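You operate a simulated robot arm through the tools that you are given. There is no shell and no other tool. Be economical: measure what you need, move in short steps, check, and stop when the job is done.

Carry out the task below with a simulated robot arm. There is one attempt and no reset: what you move stays moved.

TASK
Stand the Gold and Amber vials in their marked cells of the rack.
Fine: the third loose vial stays where it stands on the round table.

It is judged by the outcome, as a careful person would: the job done as asked, and still so three seconds after it is handed in. It fails if anything else is knocked over, pushed out of place, dropped, spilled or broken.

THE ROBOT
A 6-joint arm with a two-finger parallel gripper, fixed in place. Base frame: the origin is at the foot of the arm, x ahead of it, y to its left, z up; the work surface is at about z = 720. Lengths are in mm, angles in rad, forces in N, time in s.
With the tool pointing down near the work surface it reaches from about 260 to 660 mm from the base axis. Its first joint turns from -1.152 to 1.152 rad. Payload 2.9 kg.
Tool frame: the origin (TCP) lies between the finger pads and is the grasp point; the fingertips stand 30 mm ahead of it; z points along the fingers, y is the line along which they close. The gripper opens to 110 mm. The fingers are 20 mm wide and 10 mm thick; the gripper's body (48 by 112 mm) begins 55 mm behind the TCP.
Orientation is told as [roll, pitch, yaw] about the base's x, y, z axes, in that order, counted from this pose: with the fingers straight down and closing along the base's y, the tool's x points along the base's -x, its y along +y and its z along -z.

THE INTERFACE
- The arm moves only by the tool nudge_tool. Its argument "commands" is one flat list of numbers, 7 for each row, row after row: the turn, a rotation vector about the tool's x, y, z in rad, then the shift along the tool's x, y, z in mm, then the closure, from 0 (fully open) to 1 (shut). In form: [wx, wy, wz, x, y, z, jaw, wx, wy, wz, x, y, z, jaw, ...]. A call has 1 to 10 rows; each row shifts and turns the commanded pose from where the row before left it, along the tool's axes as they then stand. A row lasts 0.2 s, in which the tool goes at most 50 mm and 0.15 rad; a call with a longer step from one row to the next is refused whole, and so is a gripper value outside its range. A pose out of reach is approached as far as the arm can. The call stops where the force on the tool passes 70 N (or 10 N more than at its start, if that is more) or the arm is blocked; 0.2 s more then pass. The fingers move at their own pace (about 108 mm/s each) and stop on an object; they squeeze with about 37 N. The grip force told is the motor's: it shows also when the fingers shut on nothing. Time passes only in rows, and 0.2 s behind the last, so rows that do not move let the fingers close. It gives the time, the measured TCP pose, the force on the tool (base axes), the opening and the grip force at its end, in the units of the frame above (readings bear some noise).
- Cameras (640 x 400 px; columns grow to the right, rows downward): "scene" is fixed at [69.8, 425.8, 1385.1]; the picture's right is [-0.83, -0.56, 0.00], its down [-0.31, 0.46, -0.83] and it looks along [0.46, -0.69, -0.56] (base axes); focal length 360 px, centre (320, 200). "wrist" rides on the gripper at [-36, 0, -57] in the tool frame; the picture's right is [0.00, -1.00, 0.00], its down [0.97, 0.00, -0.24] and it looks along [0.24, 0.00, 0.97] (tool axes); focal length 218 px, centre (320, 200).
- grab_frame(camera): a new picture of that camera. No time passes.
- measure_at(camera, pixels): for up to 12 pixels [column, row] of the newest picture of that camera ("zoom" is the newest enlarged one), the place [x, y, z] in the base frame of the surface seen there, good to about 2 mm. No time passes.
- enlarge(camera, box): a new picture of the part [left, top, right, bottom] of that camera's present view, enlarged. No time passes.
- finish_job(): hands the job in; it is judged then, once.

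Work in short steps. Measure before you move; look again where a grasp or a placing could have gone wrong, and mend it. You have 80 turns and 46 pictures in all, the two below and enlarged ones among them. Open the gripper and draw the arm clear of the work before you hand the job in, unless the task says otherwise; then end with one line.

The tools are called as name(argument=value, ...) on one line, values as JSON. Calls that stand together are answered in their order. nudge_tool: Moves the arm, as the interface text tells. Its arguments: {"type":"object","properties":{"commands":{"type":"array"}},"required":["commands"]} The other tools are called the same way: grab_frame (camera) takes a picture; measure_at (camera, pixels) gives the place of the surface under pixels of a picture; enlarge (camera, box) takes an enlarged picture of a part of a camera's view; finish_job () hands the job in.

At the start:

```text
time: 0.0
tcp_pos: [470.2, 28.6, 1025.7]
tcp_rot: [0.0, -0.001, -0.001]
force: [-0.1, 0.0, -0.6]
width: 109.9
finger_force: 0.0
```

scene: 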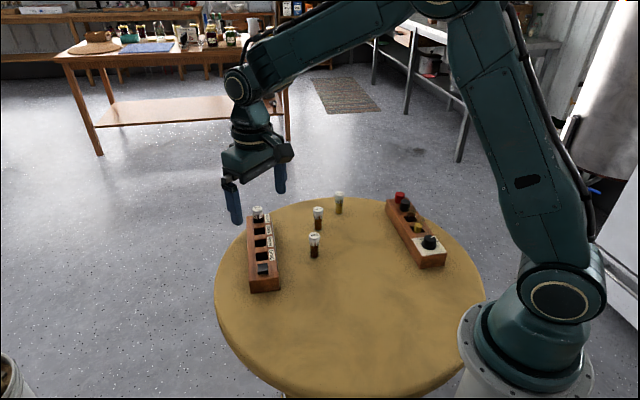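
wrist: 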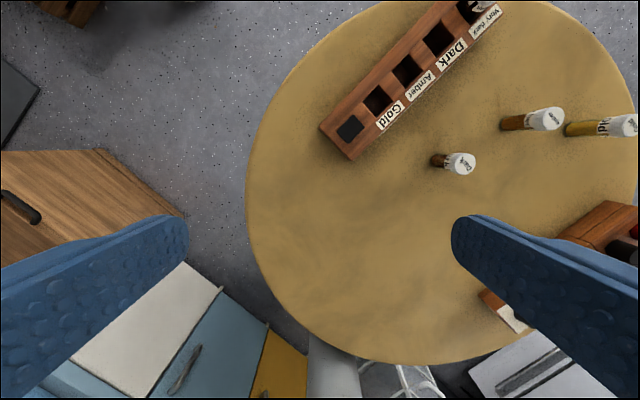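

The wrist view shows the rack with labels (Gold, Amber, Dark, Very dark) and three vials near (455,162), (540,120), (610,127). I enlarge both areas to read the labels.

enlarge(camera="wrist", box=[310, 0, 640, 200])

enlarge(camera="scene", box=[220, 170, 460, 320])

```text
1.94 times, centred on (475, 100) of wrist
```

zoom: 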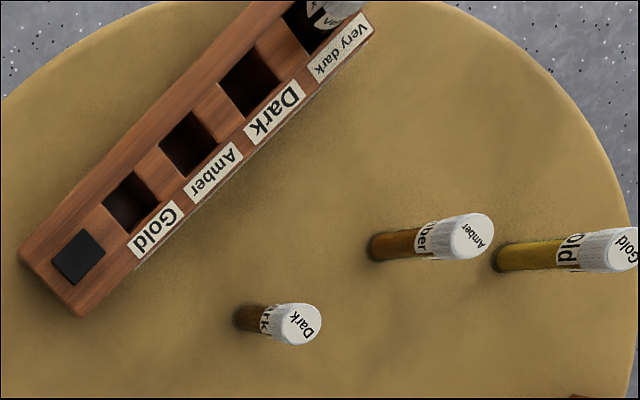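

```text
2.67 times, centred on (340, 245) of scene
```

zoom: 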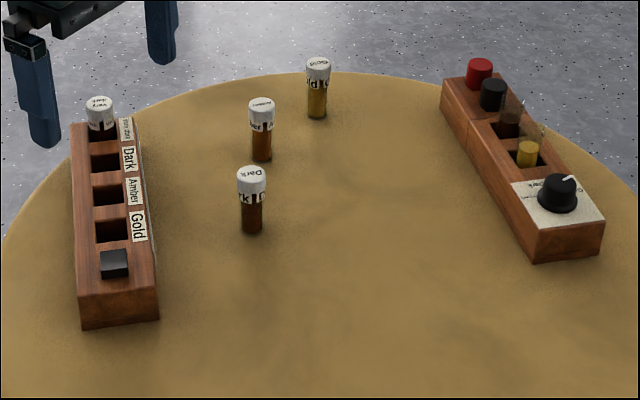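

The Gold vial cap is at zoom (318,62), Amber (261,103) and Dark (251,173). I measure the caps, bodies, cell edges and rack corners.

measure_at(camera="zoom", pixels=[[318, 62], [317, 105], [261, 103], [261, 150], [251, 173], [251, 225], [75, 125], [80, 290], [148, 285], [112, 232], [108, 197], [111, 214]])

measure_at(camera="wrist", pixels=[[455, 162], [464, 161], [548, 118], [552, 118], [363, 103], [378, 117], [391, 102], [376, 87], [393, 71], [408, 86], [422, 70], [407, 56]])

```text
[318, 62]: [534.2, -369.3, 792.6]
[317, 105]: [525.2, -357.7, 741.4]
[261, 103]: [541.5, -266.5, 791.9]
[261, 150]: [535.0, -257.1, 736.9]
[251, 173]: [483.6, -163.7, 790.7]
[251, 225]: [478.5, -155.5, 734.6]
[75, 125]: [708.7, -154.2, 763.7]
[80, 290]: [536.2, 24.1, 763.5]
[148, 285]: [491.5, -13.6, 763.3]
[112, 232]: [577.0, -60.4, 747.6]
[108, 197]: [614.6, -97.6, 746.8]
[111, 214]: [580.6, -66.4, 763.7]
```

```text
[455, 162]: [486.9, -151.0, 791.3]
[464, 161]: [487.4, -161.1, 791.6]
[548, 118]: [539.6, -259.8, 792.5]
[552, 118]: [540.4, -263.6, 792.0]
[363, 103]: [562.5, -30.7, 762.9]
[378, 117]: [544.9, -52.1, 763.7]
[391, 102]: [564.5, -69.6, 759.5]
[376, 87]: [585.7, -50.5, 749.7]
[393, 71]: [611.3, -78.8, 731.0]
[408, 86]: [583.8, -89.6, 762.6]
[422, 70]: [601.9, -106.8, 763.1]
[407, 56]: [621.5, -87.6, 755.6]
```

Vials stand about 72 mm tall (cap tops z≈792), and the rack top is at z≈763 with its long axis about 45° off. I turn the tool to yaw ≈ -0.785 so the fingers close across the rack, staying high.

nudge_tool(commands=[0, 0, 0.131, 0, 0, 10, 0.3, 0, 0, 0.131, 0, 0, 10, 0.5, 0, 0, 0.131, 0, 0, 10, 0.5, 0, 0, 0.131, 0, 0, 10, 0.5, 0, 0, 0.131, 0, 0, 10, 0.5, 0, 0, 0.13, 0, 0, 10, 0.5, 0, 0, 0, 0, 0, 0, 0.5])

grab_frame(camera="wrist")

```text
time: 1.6
tcp_pos: [470.5, 28.0, 965.6]
tcp_rot: [-0.001, -0.001, -0.789]
force: [0.0, 0.1, 0.5]
width: 55.3
finger_force: 0.1
```

```text
41 pictures are left
```

wrist: 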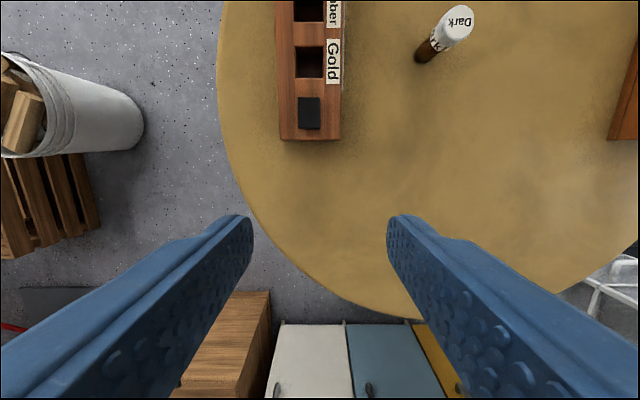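

The fingers now line up with the rack. I move over the Gold/Amber cells to view them from nearly above.

nudge_tool(commands=[0, 0, 0, -40, -5, 0, 0.5, 0, 0, 0, -40, -5, 0, 0.5, 0, 0, 0, -40, -5, 0, 0.5, 0, 0, 0, -20, 0, 0, 0.5, 0, 0, 0, 0, 0, 0, 0.5])

enlarge(camera="wrist", box=[230, 40, 470, 190])

grab_frame(camera="wrist")

```text
time: 2.8
tcp_pos: [559.2, -81.0, 967.6]
tcp_rot: [-0.001, -0.001, -0.785]
force: [0.5, 0.3, 0.3]
width: 55.1
finger_force: 0.1
```

```text
2.67 times, centred on (350, 115) of wrist
```

zoom: 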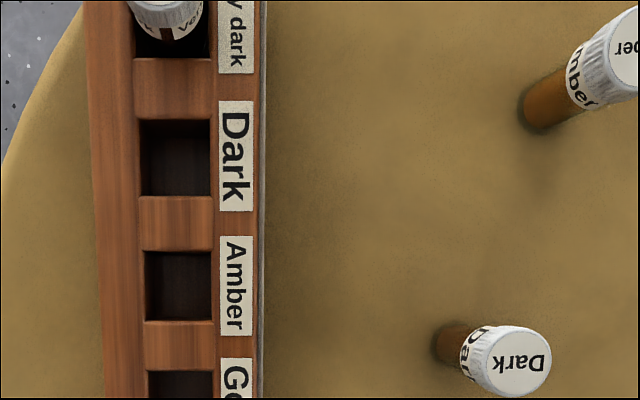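

```text
39 pictures are left
```

wrist: 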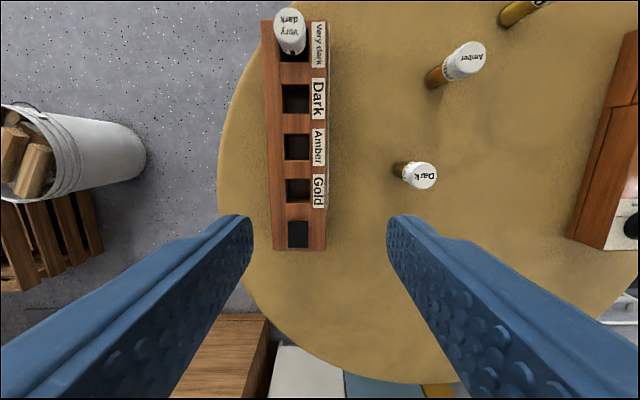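

Amber cell spans zoom (143–212, 250–320). I measure points on the rim just outside the cells to get their centres.

measure_at(camera="zoom", pixels=[[138, 285], [215, 285], [178, 245], [178, 325], [178, 364], [142, 385], [216, 385], [178, 285], [175, 160], [100, 285], [258, 285]])

measure_at(camera="wrist", pixels=[[298, 205], [283, 190], [314, 190], [298, 176], [297, 248], [420, 175], [290, 25], [302, 192], [302, 150]])

```text
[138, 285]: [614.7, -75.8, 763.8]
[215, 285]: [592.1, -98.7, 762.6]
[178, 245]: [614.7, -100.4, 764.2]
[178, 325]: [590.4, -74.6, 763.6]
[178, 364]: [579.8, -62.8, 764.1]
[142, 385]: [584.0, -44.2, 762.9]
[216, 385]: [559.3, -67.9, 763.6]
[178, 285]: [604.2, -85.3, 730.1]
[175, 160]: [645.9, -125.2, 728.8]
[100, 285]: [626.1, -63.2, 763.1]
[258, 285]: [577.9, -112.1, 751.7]
```

```text
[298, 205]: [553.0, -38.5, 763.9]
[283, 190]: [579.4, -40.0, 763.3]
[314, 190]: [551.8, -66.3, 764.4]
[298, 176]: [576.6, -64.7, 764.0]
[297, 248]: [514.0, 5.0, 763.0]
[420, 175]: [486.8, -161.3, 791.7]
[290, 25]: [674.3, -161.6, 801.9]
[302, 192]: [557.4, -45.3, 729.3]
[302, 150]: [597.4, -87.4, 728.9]
```

Amber cell centre ≈ (603,-87), Gold ≈ (566.5,-51.5), cell floor z≈729. Next I move above the Amber vial (≈541,-265), staying high.

nudge_tool(commands=[0, 0, 0, -23.6, -28.7, 13, 0.5, 0, 0, 0, -23.6, -28.7, 13, 0.5, 0, 0, 0, -23.6, -28.7, 13, 0.5, 0, 0, 0, -23.6, -28.7, 13, 0.5, 0, 0, 0, -23.6, -28.7, 13, 0.5, 0, 0, 0, 0, 0, 0, 0.5])

grab_frame(camera="wrist")

```text
time: 4.2
tcp_pos: [539.1, -266.4, 900.2]
tcp_rot: [0.0, -0.001, -0.785]
force: [-0.3, 0.3, -0.4]
width: 55.1
finger_force: 0.0
```

```text
38 pictures are left
```

wrist: 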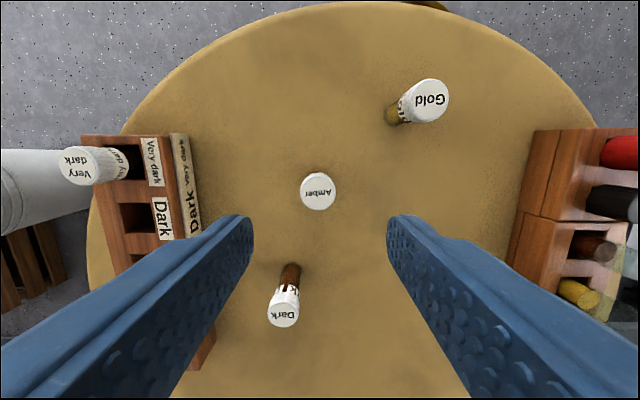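

The Amber cap is centred at (318,191) between the fingers. I measure its edges, and Gold's cap at (431,98).

measure_at(camera="wrist", pixels=[[318, 191], [303, 191], [333, 191], [318, 176], [318, 206], [431, 98], [418, 98], [445, 98], [431, 86], [431, 111], [285, 312]])

```text
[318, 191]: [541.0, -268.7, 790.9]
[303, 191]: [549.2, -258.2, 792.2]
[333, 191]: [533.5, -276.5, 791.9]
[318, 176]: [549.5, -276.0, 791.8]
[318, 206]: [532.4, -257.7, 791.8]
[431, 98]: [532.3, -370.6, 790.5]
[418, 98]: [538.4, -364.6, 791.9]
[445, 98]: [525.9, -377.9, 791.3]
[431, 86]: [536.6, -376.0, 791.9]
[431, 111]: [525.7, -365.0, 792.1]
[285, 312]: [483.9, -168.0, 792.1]
```

Amber centre is ≈ (541.2,-267.3). I correct by (2.1,-0.9), descend to TCP z≈790 and close.

nudge_tool(commands=[0, 0, 0, -2.1, 0.9, 20, 0.5, 0, 0, 0, 0, 0, 30, 0.5, 0, 0, 0, 0, 0, 30, 0.5, 0, 0, 0, 0, 0, 30, 0.5, 0, 0, 0, 0, 0, 0, 0.5, 0, 0, 0, 0, 0, 0, 0.75, 0, 0, 0, 0, 0, 0, 1, 0, 0, 0, 0, 0, 0, 1])

grab_frame(camera="wrist")

```text
time: 6.0
tcp_pos: [542.6, -266.0, 789.1]
tcp_rot: [0.0, 0.001, -0.786]
force: [1.1, -0.2, 0.0]
width: 26.5
finger_force: 37.0
```

```text
37 pictures are left
```

wrist: 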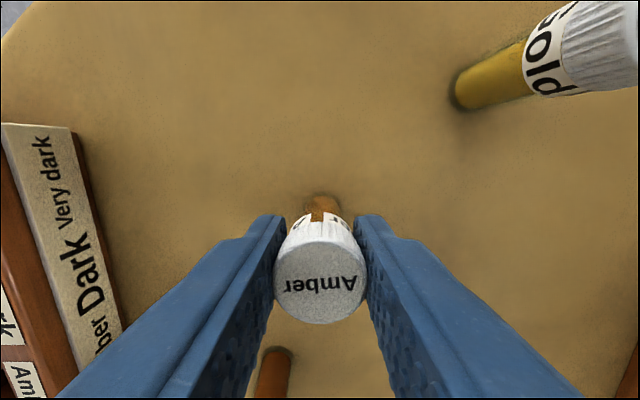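

Gripped at width 26.5. I lift 110 mm and carry it to above the Amber cell.

nudge_tool(commands=[0, 0, 0, 0, 0, -15, 1, 0, 0, 0, 0, 0, -30, 1, 0, 0, 0, 0, 0, -35, 1, 0, 0, 0, 0, 0, -30, 1, 0, 0, 0, 0, 0, 0, 1])

nudge_tool(commands=[0, 0, 0, 11.9, 24.1, 0, 1, 0, 0, 0, 11.9, 24.1, 0, 1, 0, 0, 0, 11.9, 24.1, 0, 1, 0, 0, 0, 11.9, 24.1, 0, 1, 0, 0, 0, 11.9, 24.1, 0, 1, 0, 0, 0, 11.9, 24.1, 0, 1, 0, 0, 0, 11.9, 24.1, 0, 1, 0, 0, 0, 0, 0, 0, 1])

grab_frame(camera="wrist")

enlarge(camera="scene", box=[180, 130, 340, 300])

```text
time: 7.2
tcp_pos: [541.9, -266.6, 900.0]
tcp_rot: [0.0, -0.001, -0.786]
force: [0.0, 0.8, 0.3]
width: 26.4
finger_force: 36.9
```

```text
time: 9.0
tcp_pos: [604.0, -86.6, 901.3]
tcp_rot: [-0.001, 0.0, -0.785]
force: [0.1, -0.4, 0.3]
width: 26.5
finger_force: 36.8
```

```text
36 pictures are left
```

wrist: 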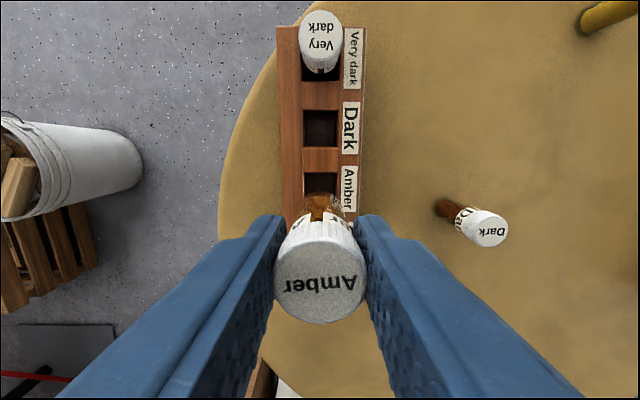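

```text
2.35 times, centred on (260, 215) of scene
```

zoom: 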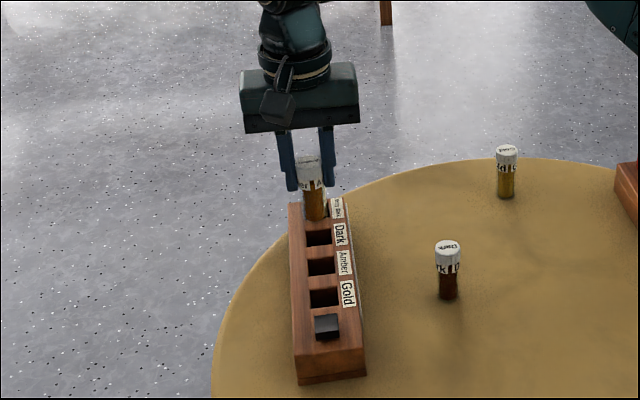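

Cell edges are visible at columns 304 and 338. I re-measure the rims of the Dark and Amber cells from this closer view.

measure_at(camera="wrist", pixels=[[302, 182], [339, 182], [320, 170], [320, 149], [320, 107], [301, 128], [339, 128], [294, 215], [283, 60], [284, 200], [364, 60]])

```text
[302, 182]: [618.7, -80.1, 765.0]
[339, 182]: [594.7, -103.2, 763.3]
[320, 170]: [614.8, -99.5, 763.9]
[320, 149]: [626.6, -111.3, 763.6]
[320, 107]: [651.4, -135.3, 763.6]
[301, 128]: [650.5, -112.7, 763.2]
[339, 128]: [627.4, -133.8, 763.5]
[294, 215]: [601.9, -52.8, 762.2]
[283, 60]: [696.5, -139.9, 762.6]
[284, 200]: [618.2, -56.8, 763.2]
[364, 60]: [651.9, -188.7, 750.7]
```

The centre is confirmed at (602.7,-87.5), so alignment is good. I descend, watching the force.

nudge_tool(commands=[0, 0, 0, 0, 0, 25, 1, 0, 0, 0, 0, 0, 25, 1, 0, 0, 0, 0, 0, 12, 1, 0, 0, 0, 0, 0, 8, 1, 0, 0, 0, 0, 0, 7, 1, 0, 0, 0, 0, 0, 7, 1, 0, 0, 0, 0, 0, 7, 1, 0, 0, 0, 0, 0, 6, 1, 0, 0, 0, 0, 0, 2, 1, 0, 0, 0, 0, 0, 0, 1])

grab_frame(camera="wrist")

enlarge(camera="scene", box=[200, 170, 320, 300])

```text
time: 11.2
tcp_pos: [604.0, -87.8, 802.2]
tcp_rot: [-0.001, -0.001, -0.785]
force: [0.3, 0.8, -0.4]
width: 26.8
finger_force: 37.6
```

```text
34 pictures are left
```

wrist: 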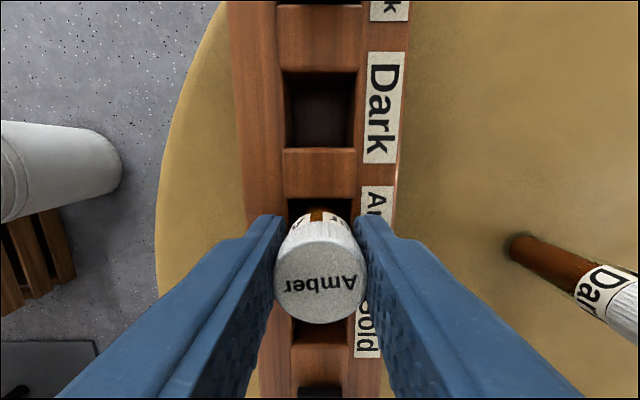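

```text
3.08 times, centred on (260, 235) of scene
```

zoom: 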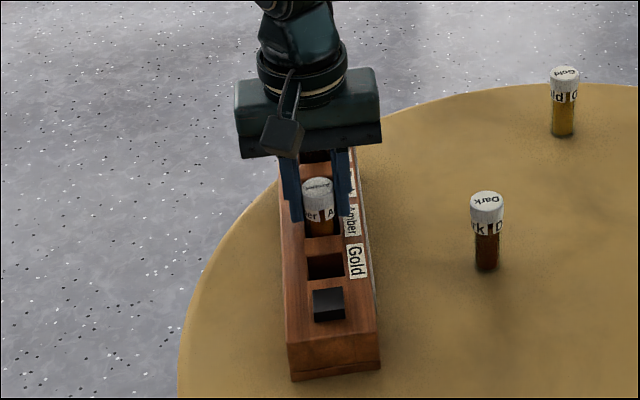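

The vial is inside the Amber cell with no contact force, about 3 mm above the floor. I ease down in small steps.

nudge_tool(commands=[0, 0, 0, 0, 0, 1.5, 1, 0, 0, 0, 0, 0, 1, 1, 0, 0, 0, 0, 0, 0, 1])

```text
time: 12.0
tcp_pos: [602.7, -87.5, 800.5]
tcp_rot: [0.001, 0.001, -0.785]
force: [0.1, 0.3, -0.1]
width: 26.7
finger_force: 36.8
```

nudge_tool(commands=[0, 0, 0, 0, 0, 1, 1, 0, 0, 0, 0, 0, 0.7, 1, 0, 0, 0, 0, 0, 0, 1])

```text
time: 12.8
tcp_pos: [604.5, -87.5, 798.8]
tcp_rot: [0.003, -0.001, -0.786]
force: [-4.3, 0.5, 16.4]
width: 26.9
finger_force: 37.3
```

Contact shows (16 N up), so the vial is on the floor. I release gently to half-open, then rise.

nudge_tool(commands=[0, 0, 0, 0, 0, -0.7, 1, 0, 0, 0, 0, 0, 0, 0.7, 0, 0, 0, 0, 0, 0, 0.55, 0, 0, 0, 0, 0, 0, 0.5, 0, 0, 0, 0, 0, -20, 0.5, 0, 0, 0, 0, 0, -40, 0.5, 0, 0, 0, 0, 0, -40, 0.5, 0, 0, 0, 0, 0, 0, 0.5])

grab_frame(camera="wrist")

```text
time: 14.6
tcp_pos: [602.1, -89.7, 896.9]
tcp_rot: [0.001, 0.0, -0.786]
force: [0.7, 0.5, -0.6]
width: 54.9
finger_force: 0.0
```

```text
32 pictures are left
```

wrist: 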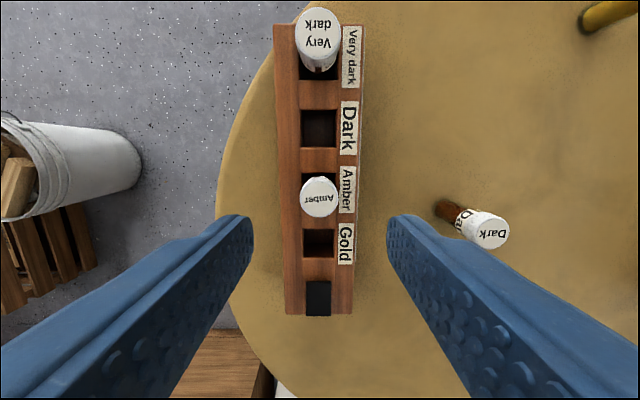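

Amber stands in its cell. I re-measure the Gold cell and go over to the Gold vial at ≈(532,-370.5).

measure_at(camera="wrist", pixels=[[301, 243], [336, 243], [319, 260], [319, 222], [319, 242], [319, 196]])

nudge_tool(commands=[0, 0, 0, -10, -18, 0, 0.5, 0, 0, 0, -23, -38.5, 0, 0.5, 0, 0, 0, -23, -38.5, 0, 0.5, 0, 0, 0, -23, -38.5, 0, 0.5, 0, 0, 0, -23, -38.5, 0, 0.5, 0, 0, 0, -23, -38.5, 0, 0.5, 0, 0, 0, -14.8, -25, 0, 0.5, 0, 0, 0, -10, -15, 0, 0.5, 0, 0, 0, 0, 0, 0, 0.5])

grab_frame(camera="wrist")

```text
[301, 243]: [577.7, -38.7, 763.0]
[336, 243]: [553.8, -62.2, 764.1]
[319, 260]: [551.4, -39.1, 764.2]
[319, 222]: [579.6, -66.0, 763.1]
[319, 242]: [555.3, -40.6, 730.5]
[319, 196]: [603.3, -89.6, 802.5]
```

```text
time: 16.6
tcp_pos: [532.6, -371.1, 899.5]
tcp_rot: [0.0, 0.0, -0.784]
force: [-1.8, 0.9, 0.3]
width: 54.9
finger_force: 0.0
```

```text
31 pictures are left
```

wrist: 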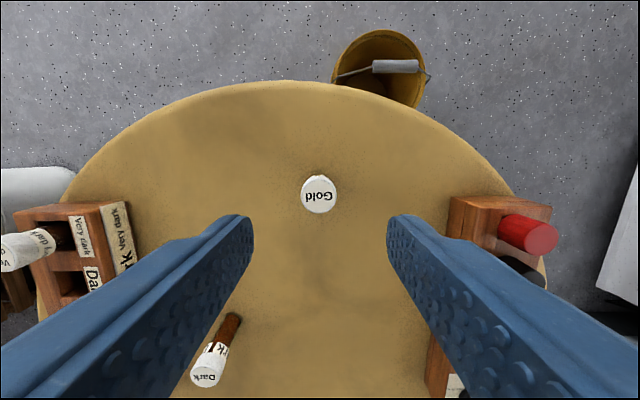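

The Gold cap is at (319,193). I measure it and the red knob's height for body clearance.

measure_at(camera="wrist", pixels=[[319, 195], [304, 194], [334, 194], [319, 180], [319, 208], [545, 237], [505, 225], [455, 205]])

```text
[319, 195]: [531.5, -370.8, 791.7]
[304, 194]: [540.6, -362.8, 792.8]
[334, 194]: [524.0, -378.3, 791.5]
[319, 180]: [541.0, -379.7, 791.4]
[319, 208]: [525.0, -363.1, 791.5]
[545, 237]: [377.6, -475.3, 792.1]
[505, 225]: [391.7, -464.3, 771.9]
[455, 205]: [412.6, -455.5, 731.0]
```

Centre ≈ (532.4,-370.9), matching the TCP, and the nearby rack is low and far enough away. I descend 110 mm and close.

nudge_tool(commands=[0, 0, 0, 0, 0, 20, 0.5, 0, 0, 0, 0, 0, 30, 0.5, 0, 0, 0, 0, 0, 30, 0.5, 0, 0, 0, 0, 0, 28, 0.5, 0, 0, 0, 0, 0, 0, 0.5, 0, 0, 0, 0, 0, 0, 0.75, 0, 0, 0, 0, 0, 0, 1, 0, 0, 0, 0, 0, 0, 1])

grab_frame(camera="wrist")

```text
time: 18.4
tcp_pos: [533.4, -368.7, 790.1]
tcp_rot: [0.001, -0.001, -0.785]
force: [0.2, -0.4, 0.5]
width: 26.5
finger_force: 36.9
```

```text
30 pictures are left
```

wrist: 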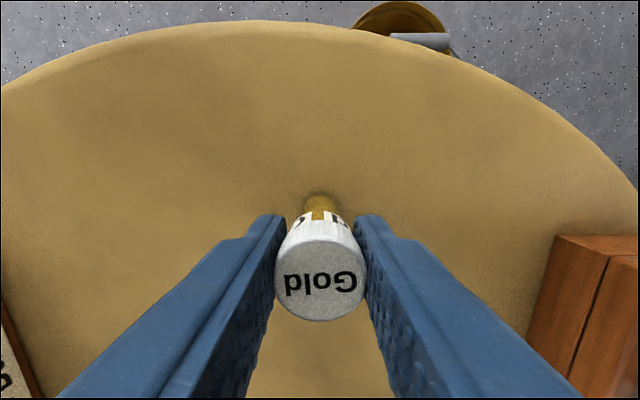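

Gripped. I lift and then carry it to above the Gold cell (565.6,-51.6).

nudge_tool(commands=[0, 0, 0, 0, 0, -15, 1, 0, 0, 0, 0, 0, -30, 1, 0, 0, 0, 0, 0, -35, 1, 0, 0, 0, 0, 0, -30, 1, 0, 0, 0, 0, 0, 0, 1])

nudge_tool(commands=[0, 0, 0, 15, 18.5, 0, 1, 0, 0, 0, 25, 31, 0, 1, 0, 0, 0, 25, 31, 0, 1, 0, 0, 0, 25, 31, 0, 1, 0, 0, 0, 25, 31, 0, 1, 0, 0, 0, 25, 31, 0, 1, 0, 0, 0, 25, 31, 0, 1, 0, 0, 0, 21.8, 25, 0, 1, 0, 0, 0, 15, 19, 0, 1, 0, 0, 0, 0, 0, 0, 1])

grab_frame(camera="wrist")

```text
time: 19.6
tcp_pos: [533.7, -371.9, 898.0]
tcp_rot: [-0.001, 0.0, -0.787]
force: [-0.4, 0.3, -0.4]
width: 26.5
finger_force: 36.8
```

```text
time: 21.8
tcp_pos: [565.1, -53.4, 901.3]
tcp_rot: [0.0, 0.0, -0.785]
force: [0.0, -0.6, -0.9]
width: 26.7
finger_force: 36.8
```

```text
29 pictures are left
```

wrist: 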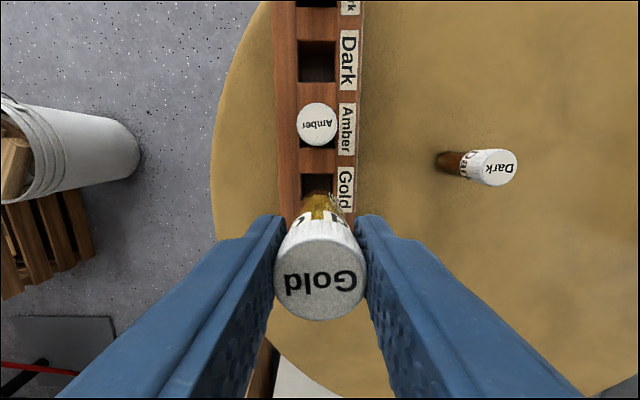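

The cell centre column is ≈318, so the tool is about 1.5 mm off across, which agrees with the reading. I shift y+1.5 and x+0.7 and descend as before.

nudge_tool(commands=[0, 0, 0, 0.7, 1.5, 25, 1, 0, 0, 0, 0, 0, 25, 1, 0, 0, 0, 0, 0, 12, 1, 0, 0, 0, 0, 0, 8, 1, 0, 0, 0, 0, 0, 7, 1, 0, 0, 0, 0, 0, 7, 1, 0, 0, 0, 0, 0, 7, 1, 0, 0, 0, 0, 0, 6, 1, 0, 0, 0, 0, 0, 2, 1, 0, 0, 0, 0, 0, 0, 1])

grab_frame(camera="wrist")

```text
time: 24.0
tcp_pos: [566.8, -50.3, 799.6]
tcp_rot: [0.001, 0.0, -0.785]
force: [-0.3, 1.1, -0.2]
width: 26.6
finger_force: 37.3
```

```text
28 pictures are left
```

wrist: 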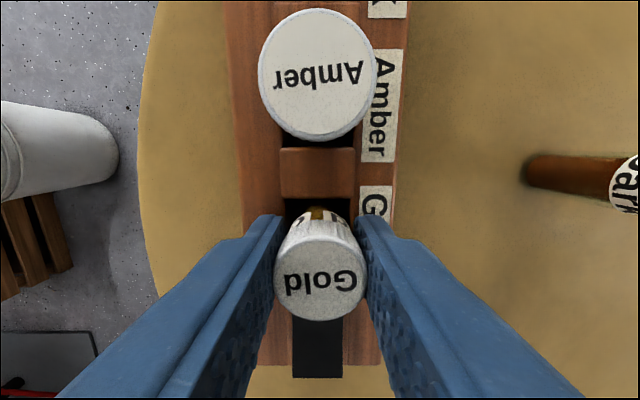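

In the Gold cell with no side force. I ease down until contact.

nudge_tool(commands=[0, 0, 0, 0, 0, 0.8, 1, 0, 0, 0, 0, 0, 0, 1])

```text
time: 24.6
tcp_pos: [565.6, -51.6, 800.1]
tcp_rot: [0.002, 0.002, -0.786]
force: [1.6, -0.1, -0.9]
width: 26.6
finger_force: 37.0
```

nudge_tool(commands=[0, 0, 0, 0, 0, 0.7, 1, 0, 0, 0, 0, 0, 0.6, 1, 0, 0, 0, 0, 0, 0, 1])

```text
time: 25.4
tcp_pos: [567.1, -51.9, 799.8]
tcp_rot: [0.001, -0.001, -0.785]
force: [-2.9, 0.5, 8.3]
width: 26.9
finger_force: 37.2
```

Light contact (8 N), so the vial is seated. I release and rise.

nudge_tool(commands=[0, 0, 0, 0, 0, 0, 0.7, 0, 0, 0, 0, 0, 0, 0.55, 0, 0, 0, 0, 0, 0, 0.5, 0, 0, 0, 0, 0, -20, 0.5, 0, 0, 0, 0, 0, -40, 0.5, 0, 0, 0, 0, 0, -45, 0.5, 0, 0, 0, 30, 0, -45, 0.3, 0, 0, 0, 30, 0, -30, 0, 0, 0, 0, 0, 0, 0, 0])

grab_frame(camera="wrist")

enlarge(camera="scene", box=[210, 170, 450, 320])

```text
refused: row 7 steps farther than a row can; nothing moved
```

```text
27 pictures are left
```

wrist: 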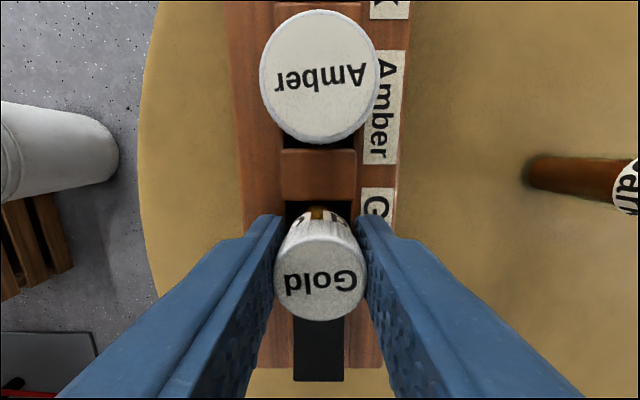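

```text
2.67 times, centred on (330, 245) of scene
```

zoom: 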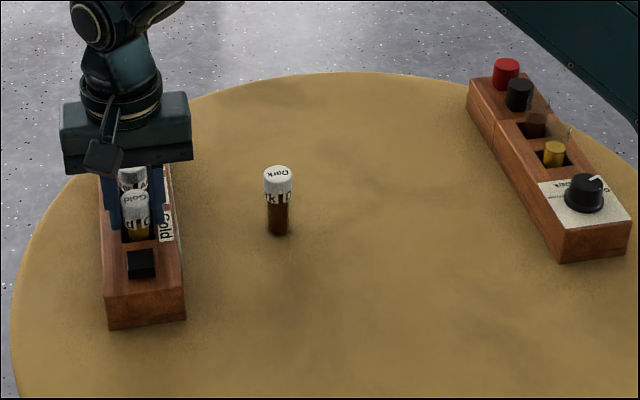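

The call was refused because row 7 was too long, so nothing moved. I repeat it with shorter steps.

nudge_tool(commands=[0, 0, 0, 0, 0, 0, 0.7, 0, 0, 0, 0, 0, 0, 0.55, 0, 0, 0, 0, 0, 0, 0.5, 0, 0, 0, 0, 0, -20, 0.5, 0, 0, 0, 0, 0, -40, 0.5, 0, 0, 0, 0, 0, -40, 0.5, 0, 0, 0, 25, 0, -35, 0.3, 0, 0, 0, 25, 0, -30, 0, 0, 0, 0, 0, 0, 0, 0])

grab_frame(camera="wrist")

enlarge(camera="scene", box=[210, 170, 450, 320])

```text
time: 27.4
tcp_pos: [530.1, -14.5, 963.5]
tcp_rot: [-0.001, 0.0, -0.785]
force: [-0.4, 0.6, -0.7]
width: 110.0
finger_force: 0.0
```

```text
25 pictures are left
```

wrist: 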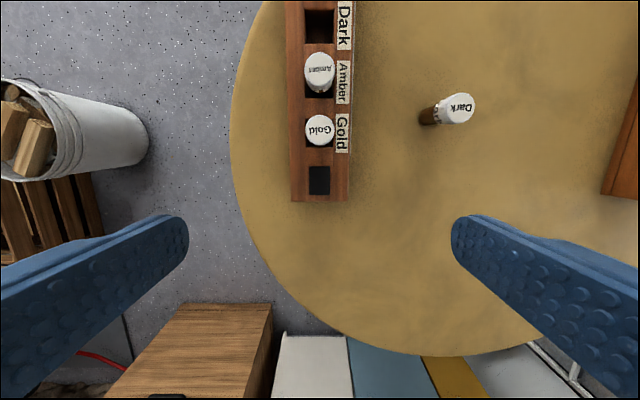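

```text
2.67 times, centred on (330, 245) of scene
```

zoom: 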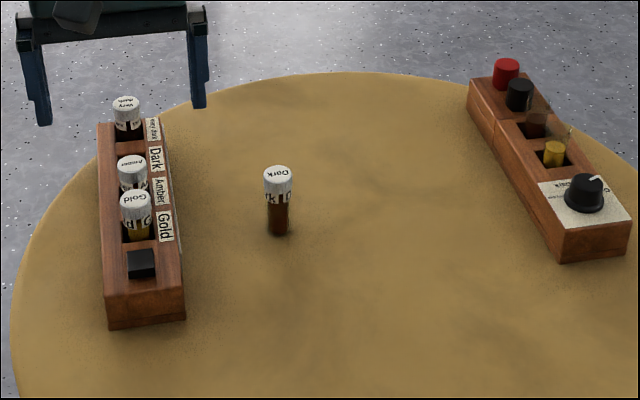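

Both vials stand in their cells, the Dark vial is untouched, and the arm is clear with the gripper open. I hand the job in.

finish_job()

```text
The job is handed in.
```

The Gold and Amber vials are standing in their marked cells of the rack, and the Dark vial is still in its place on the round table.
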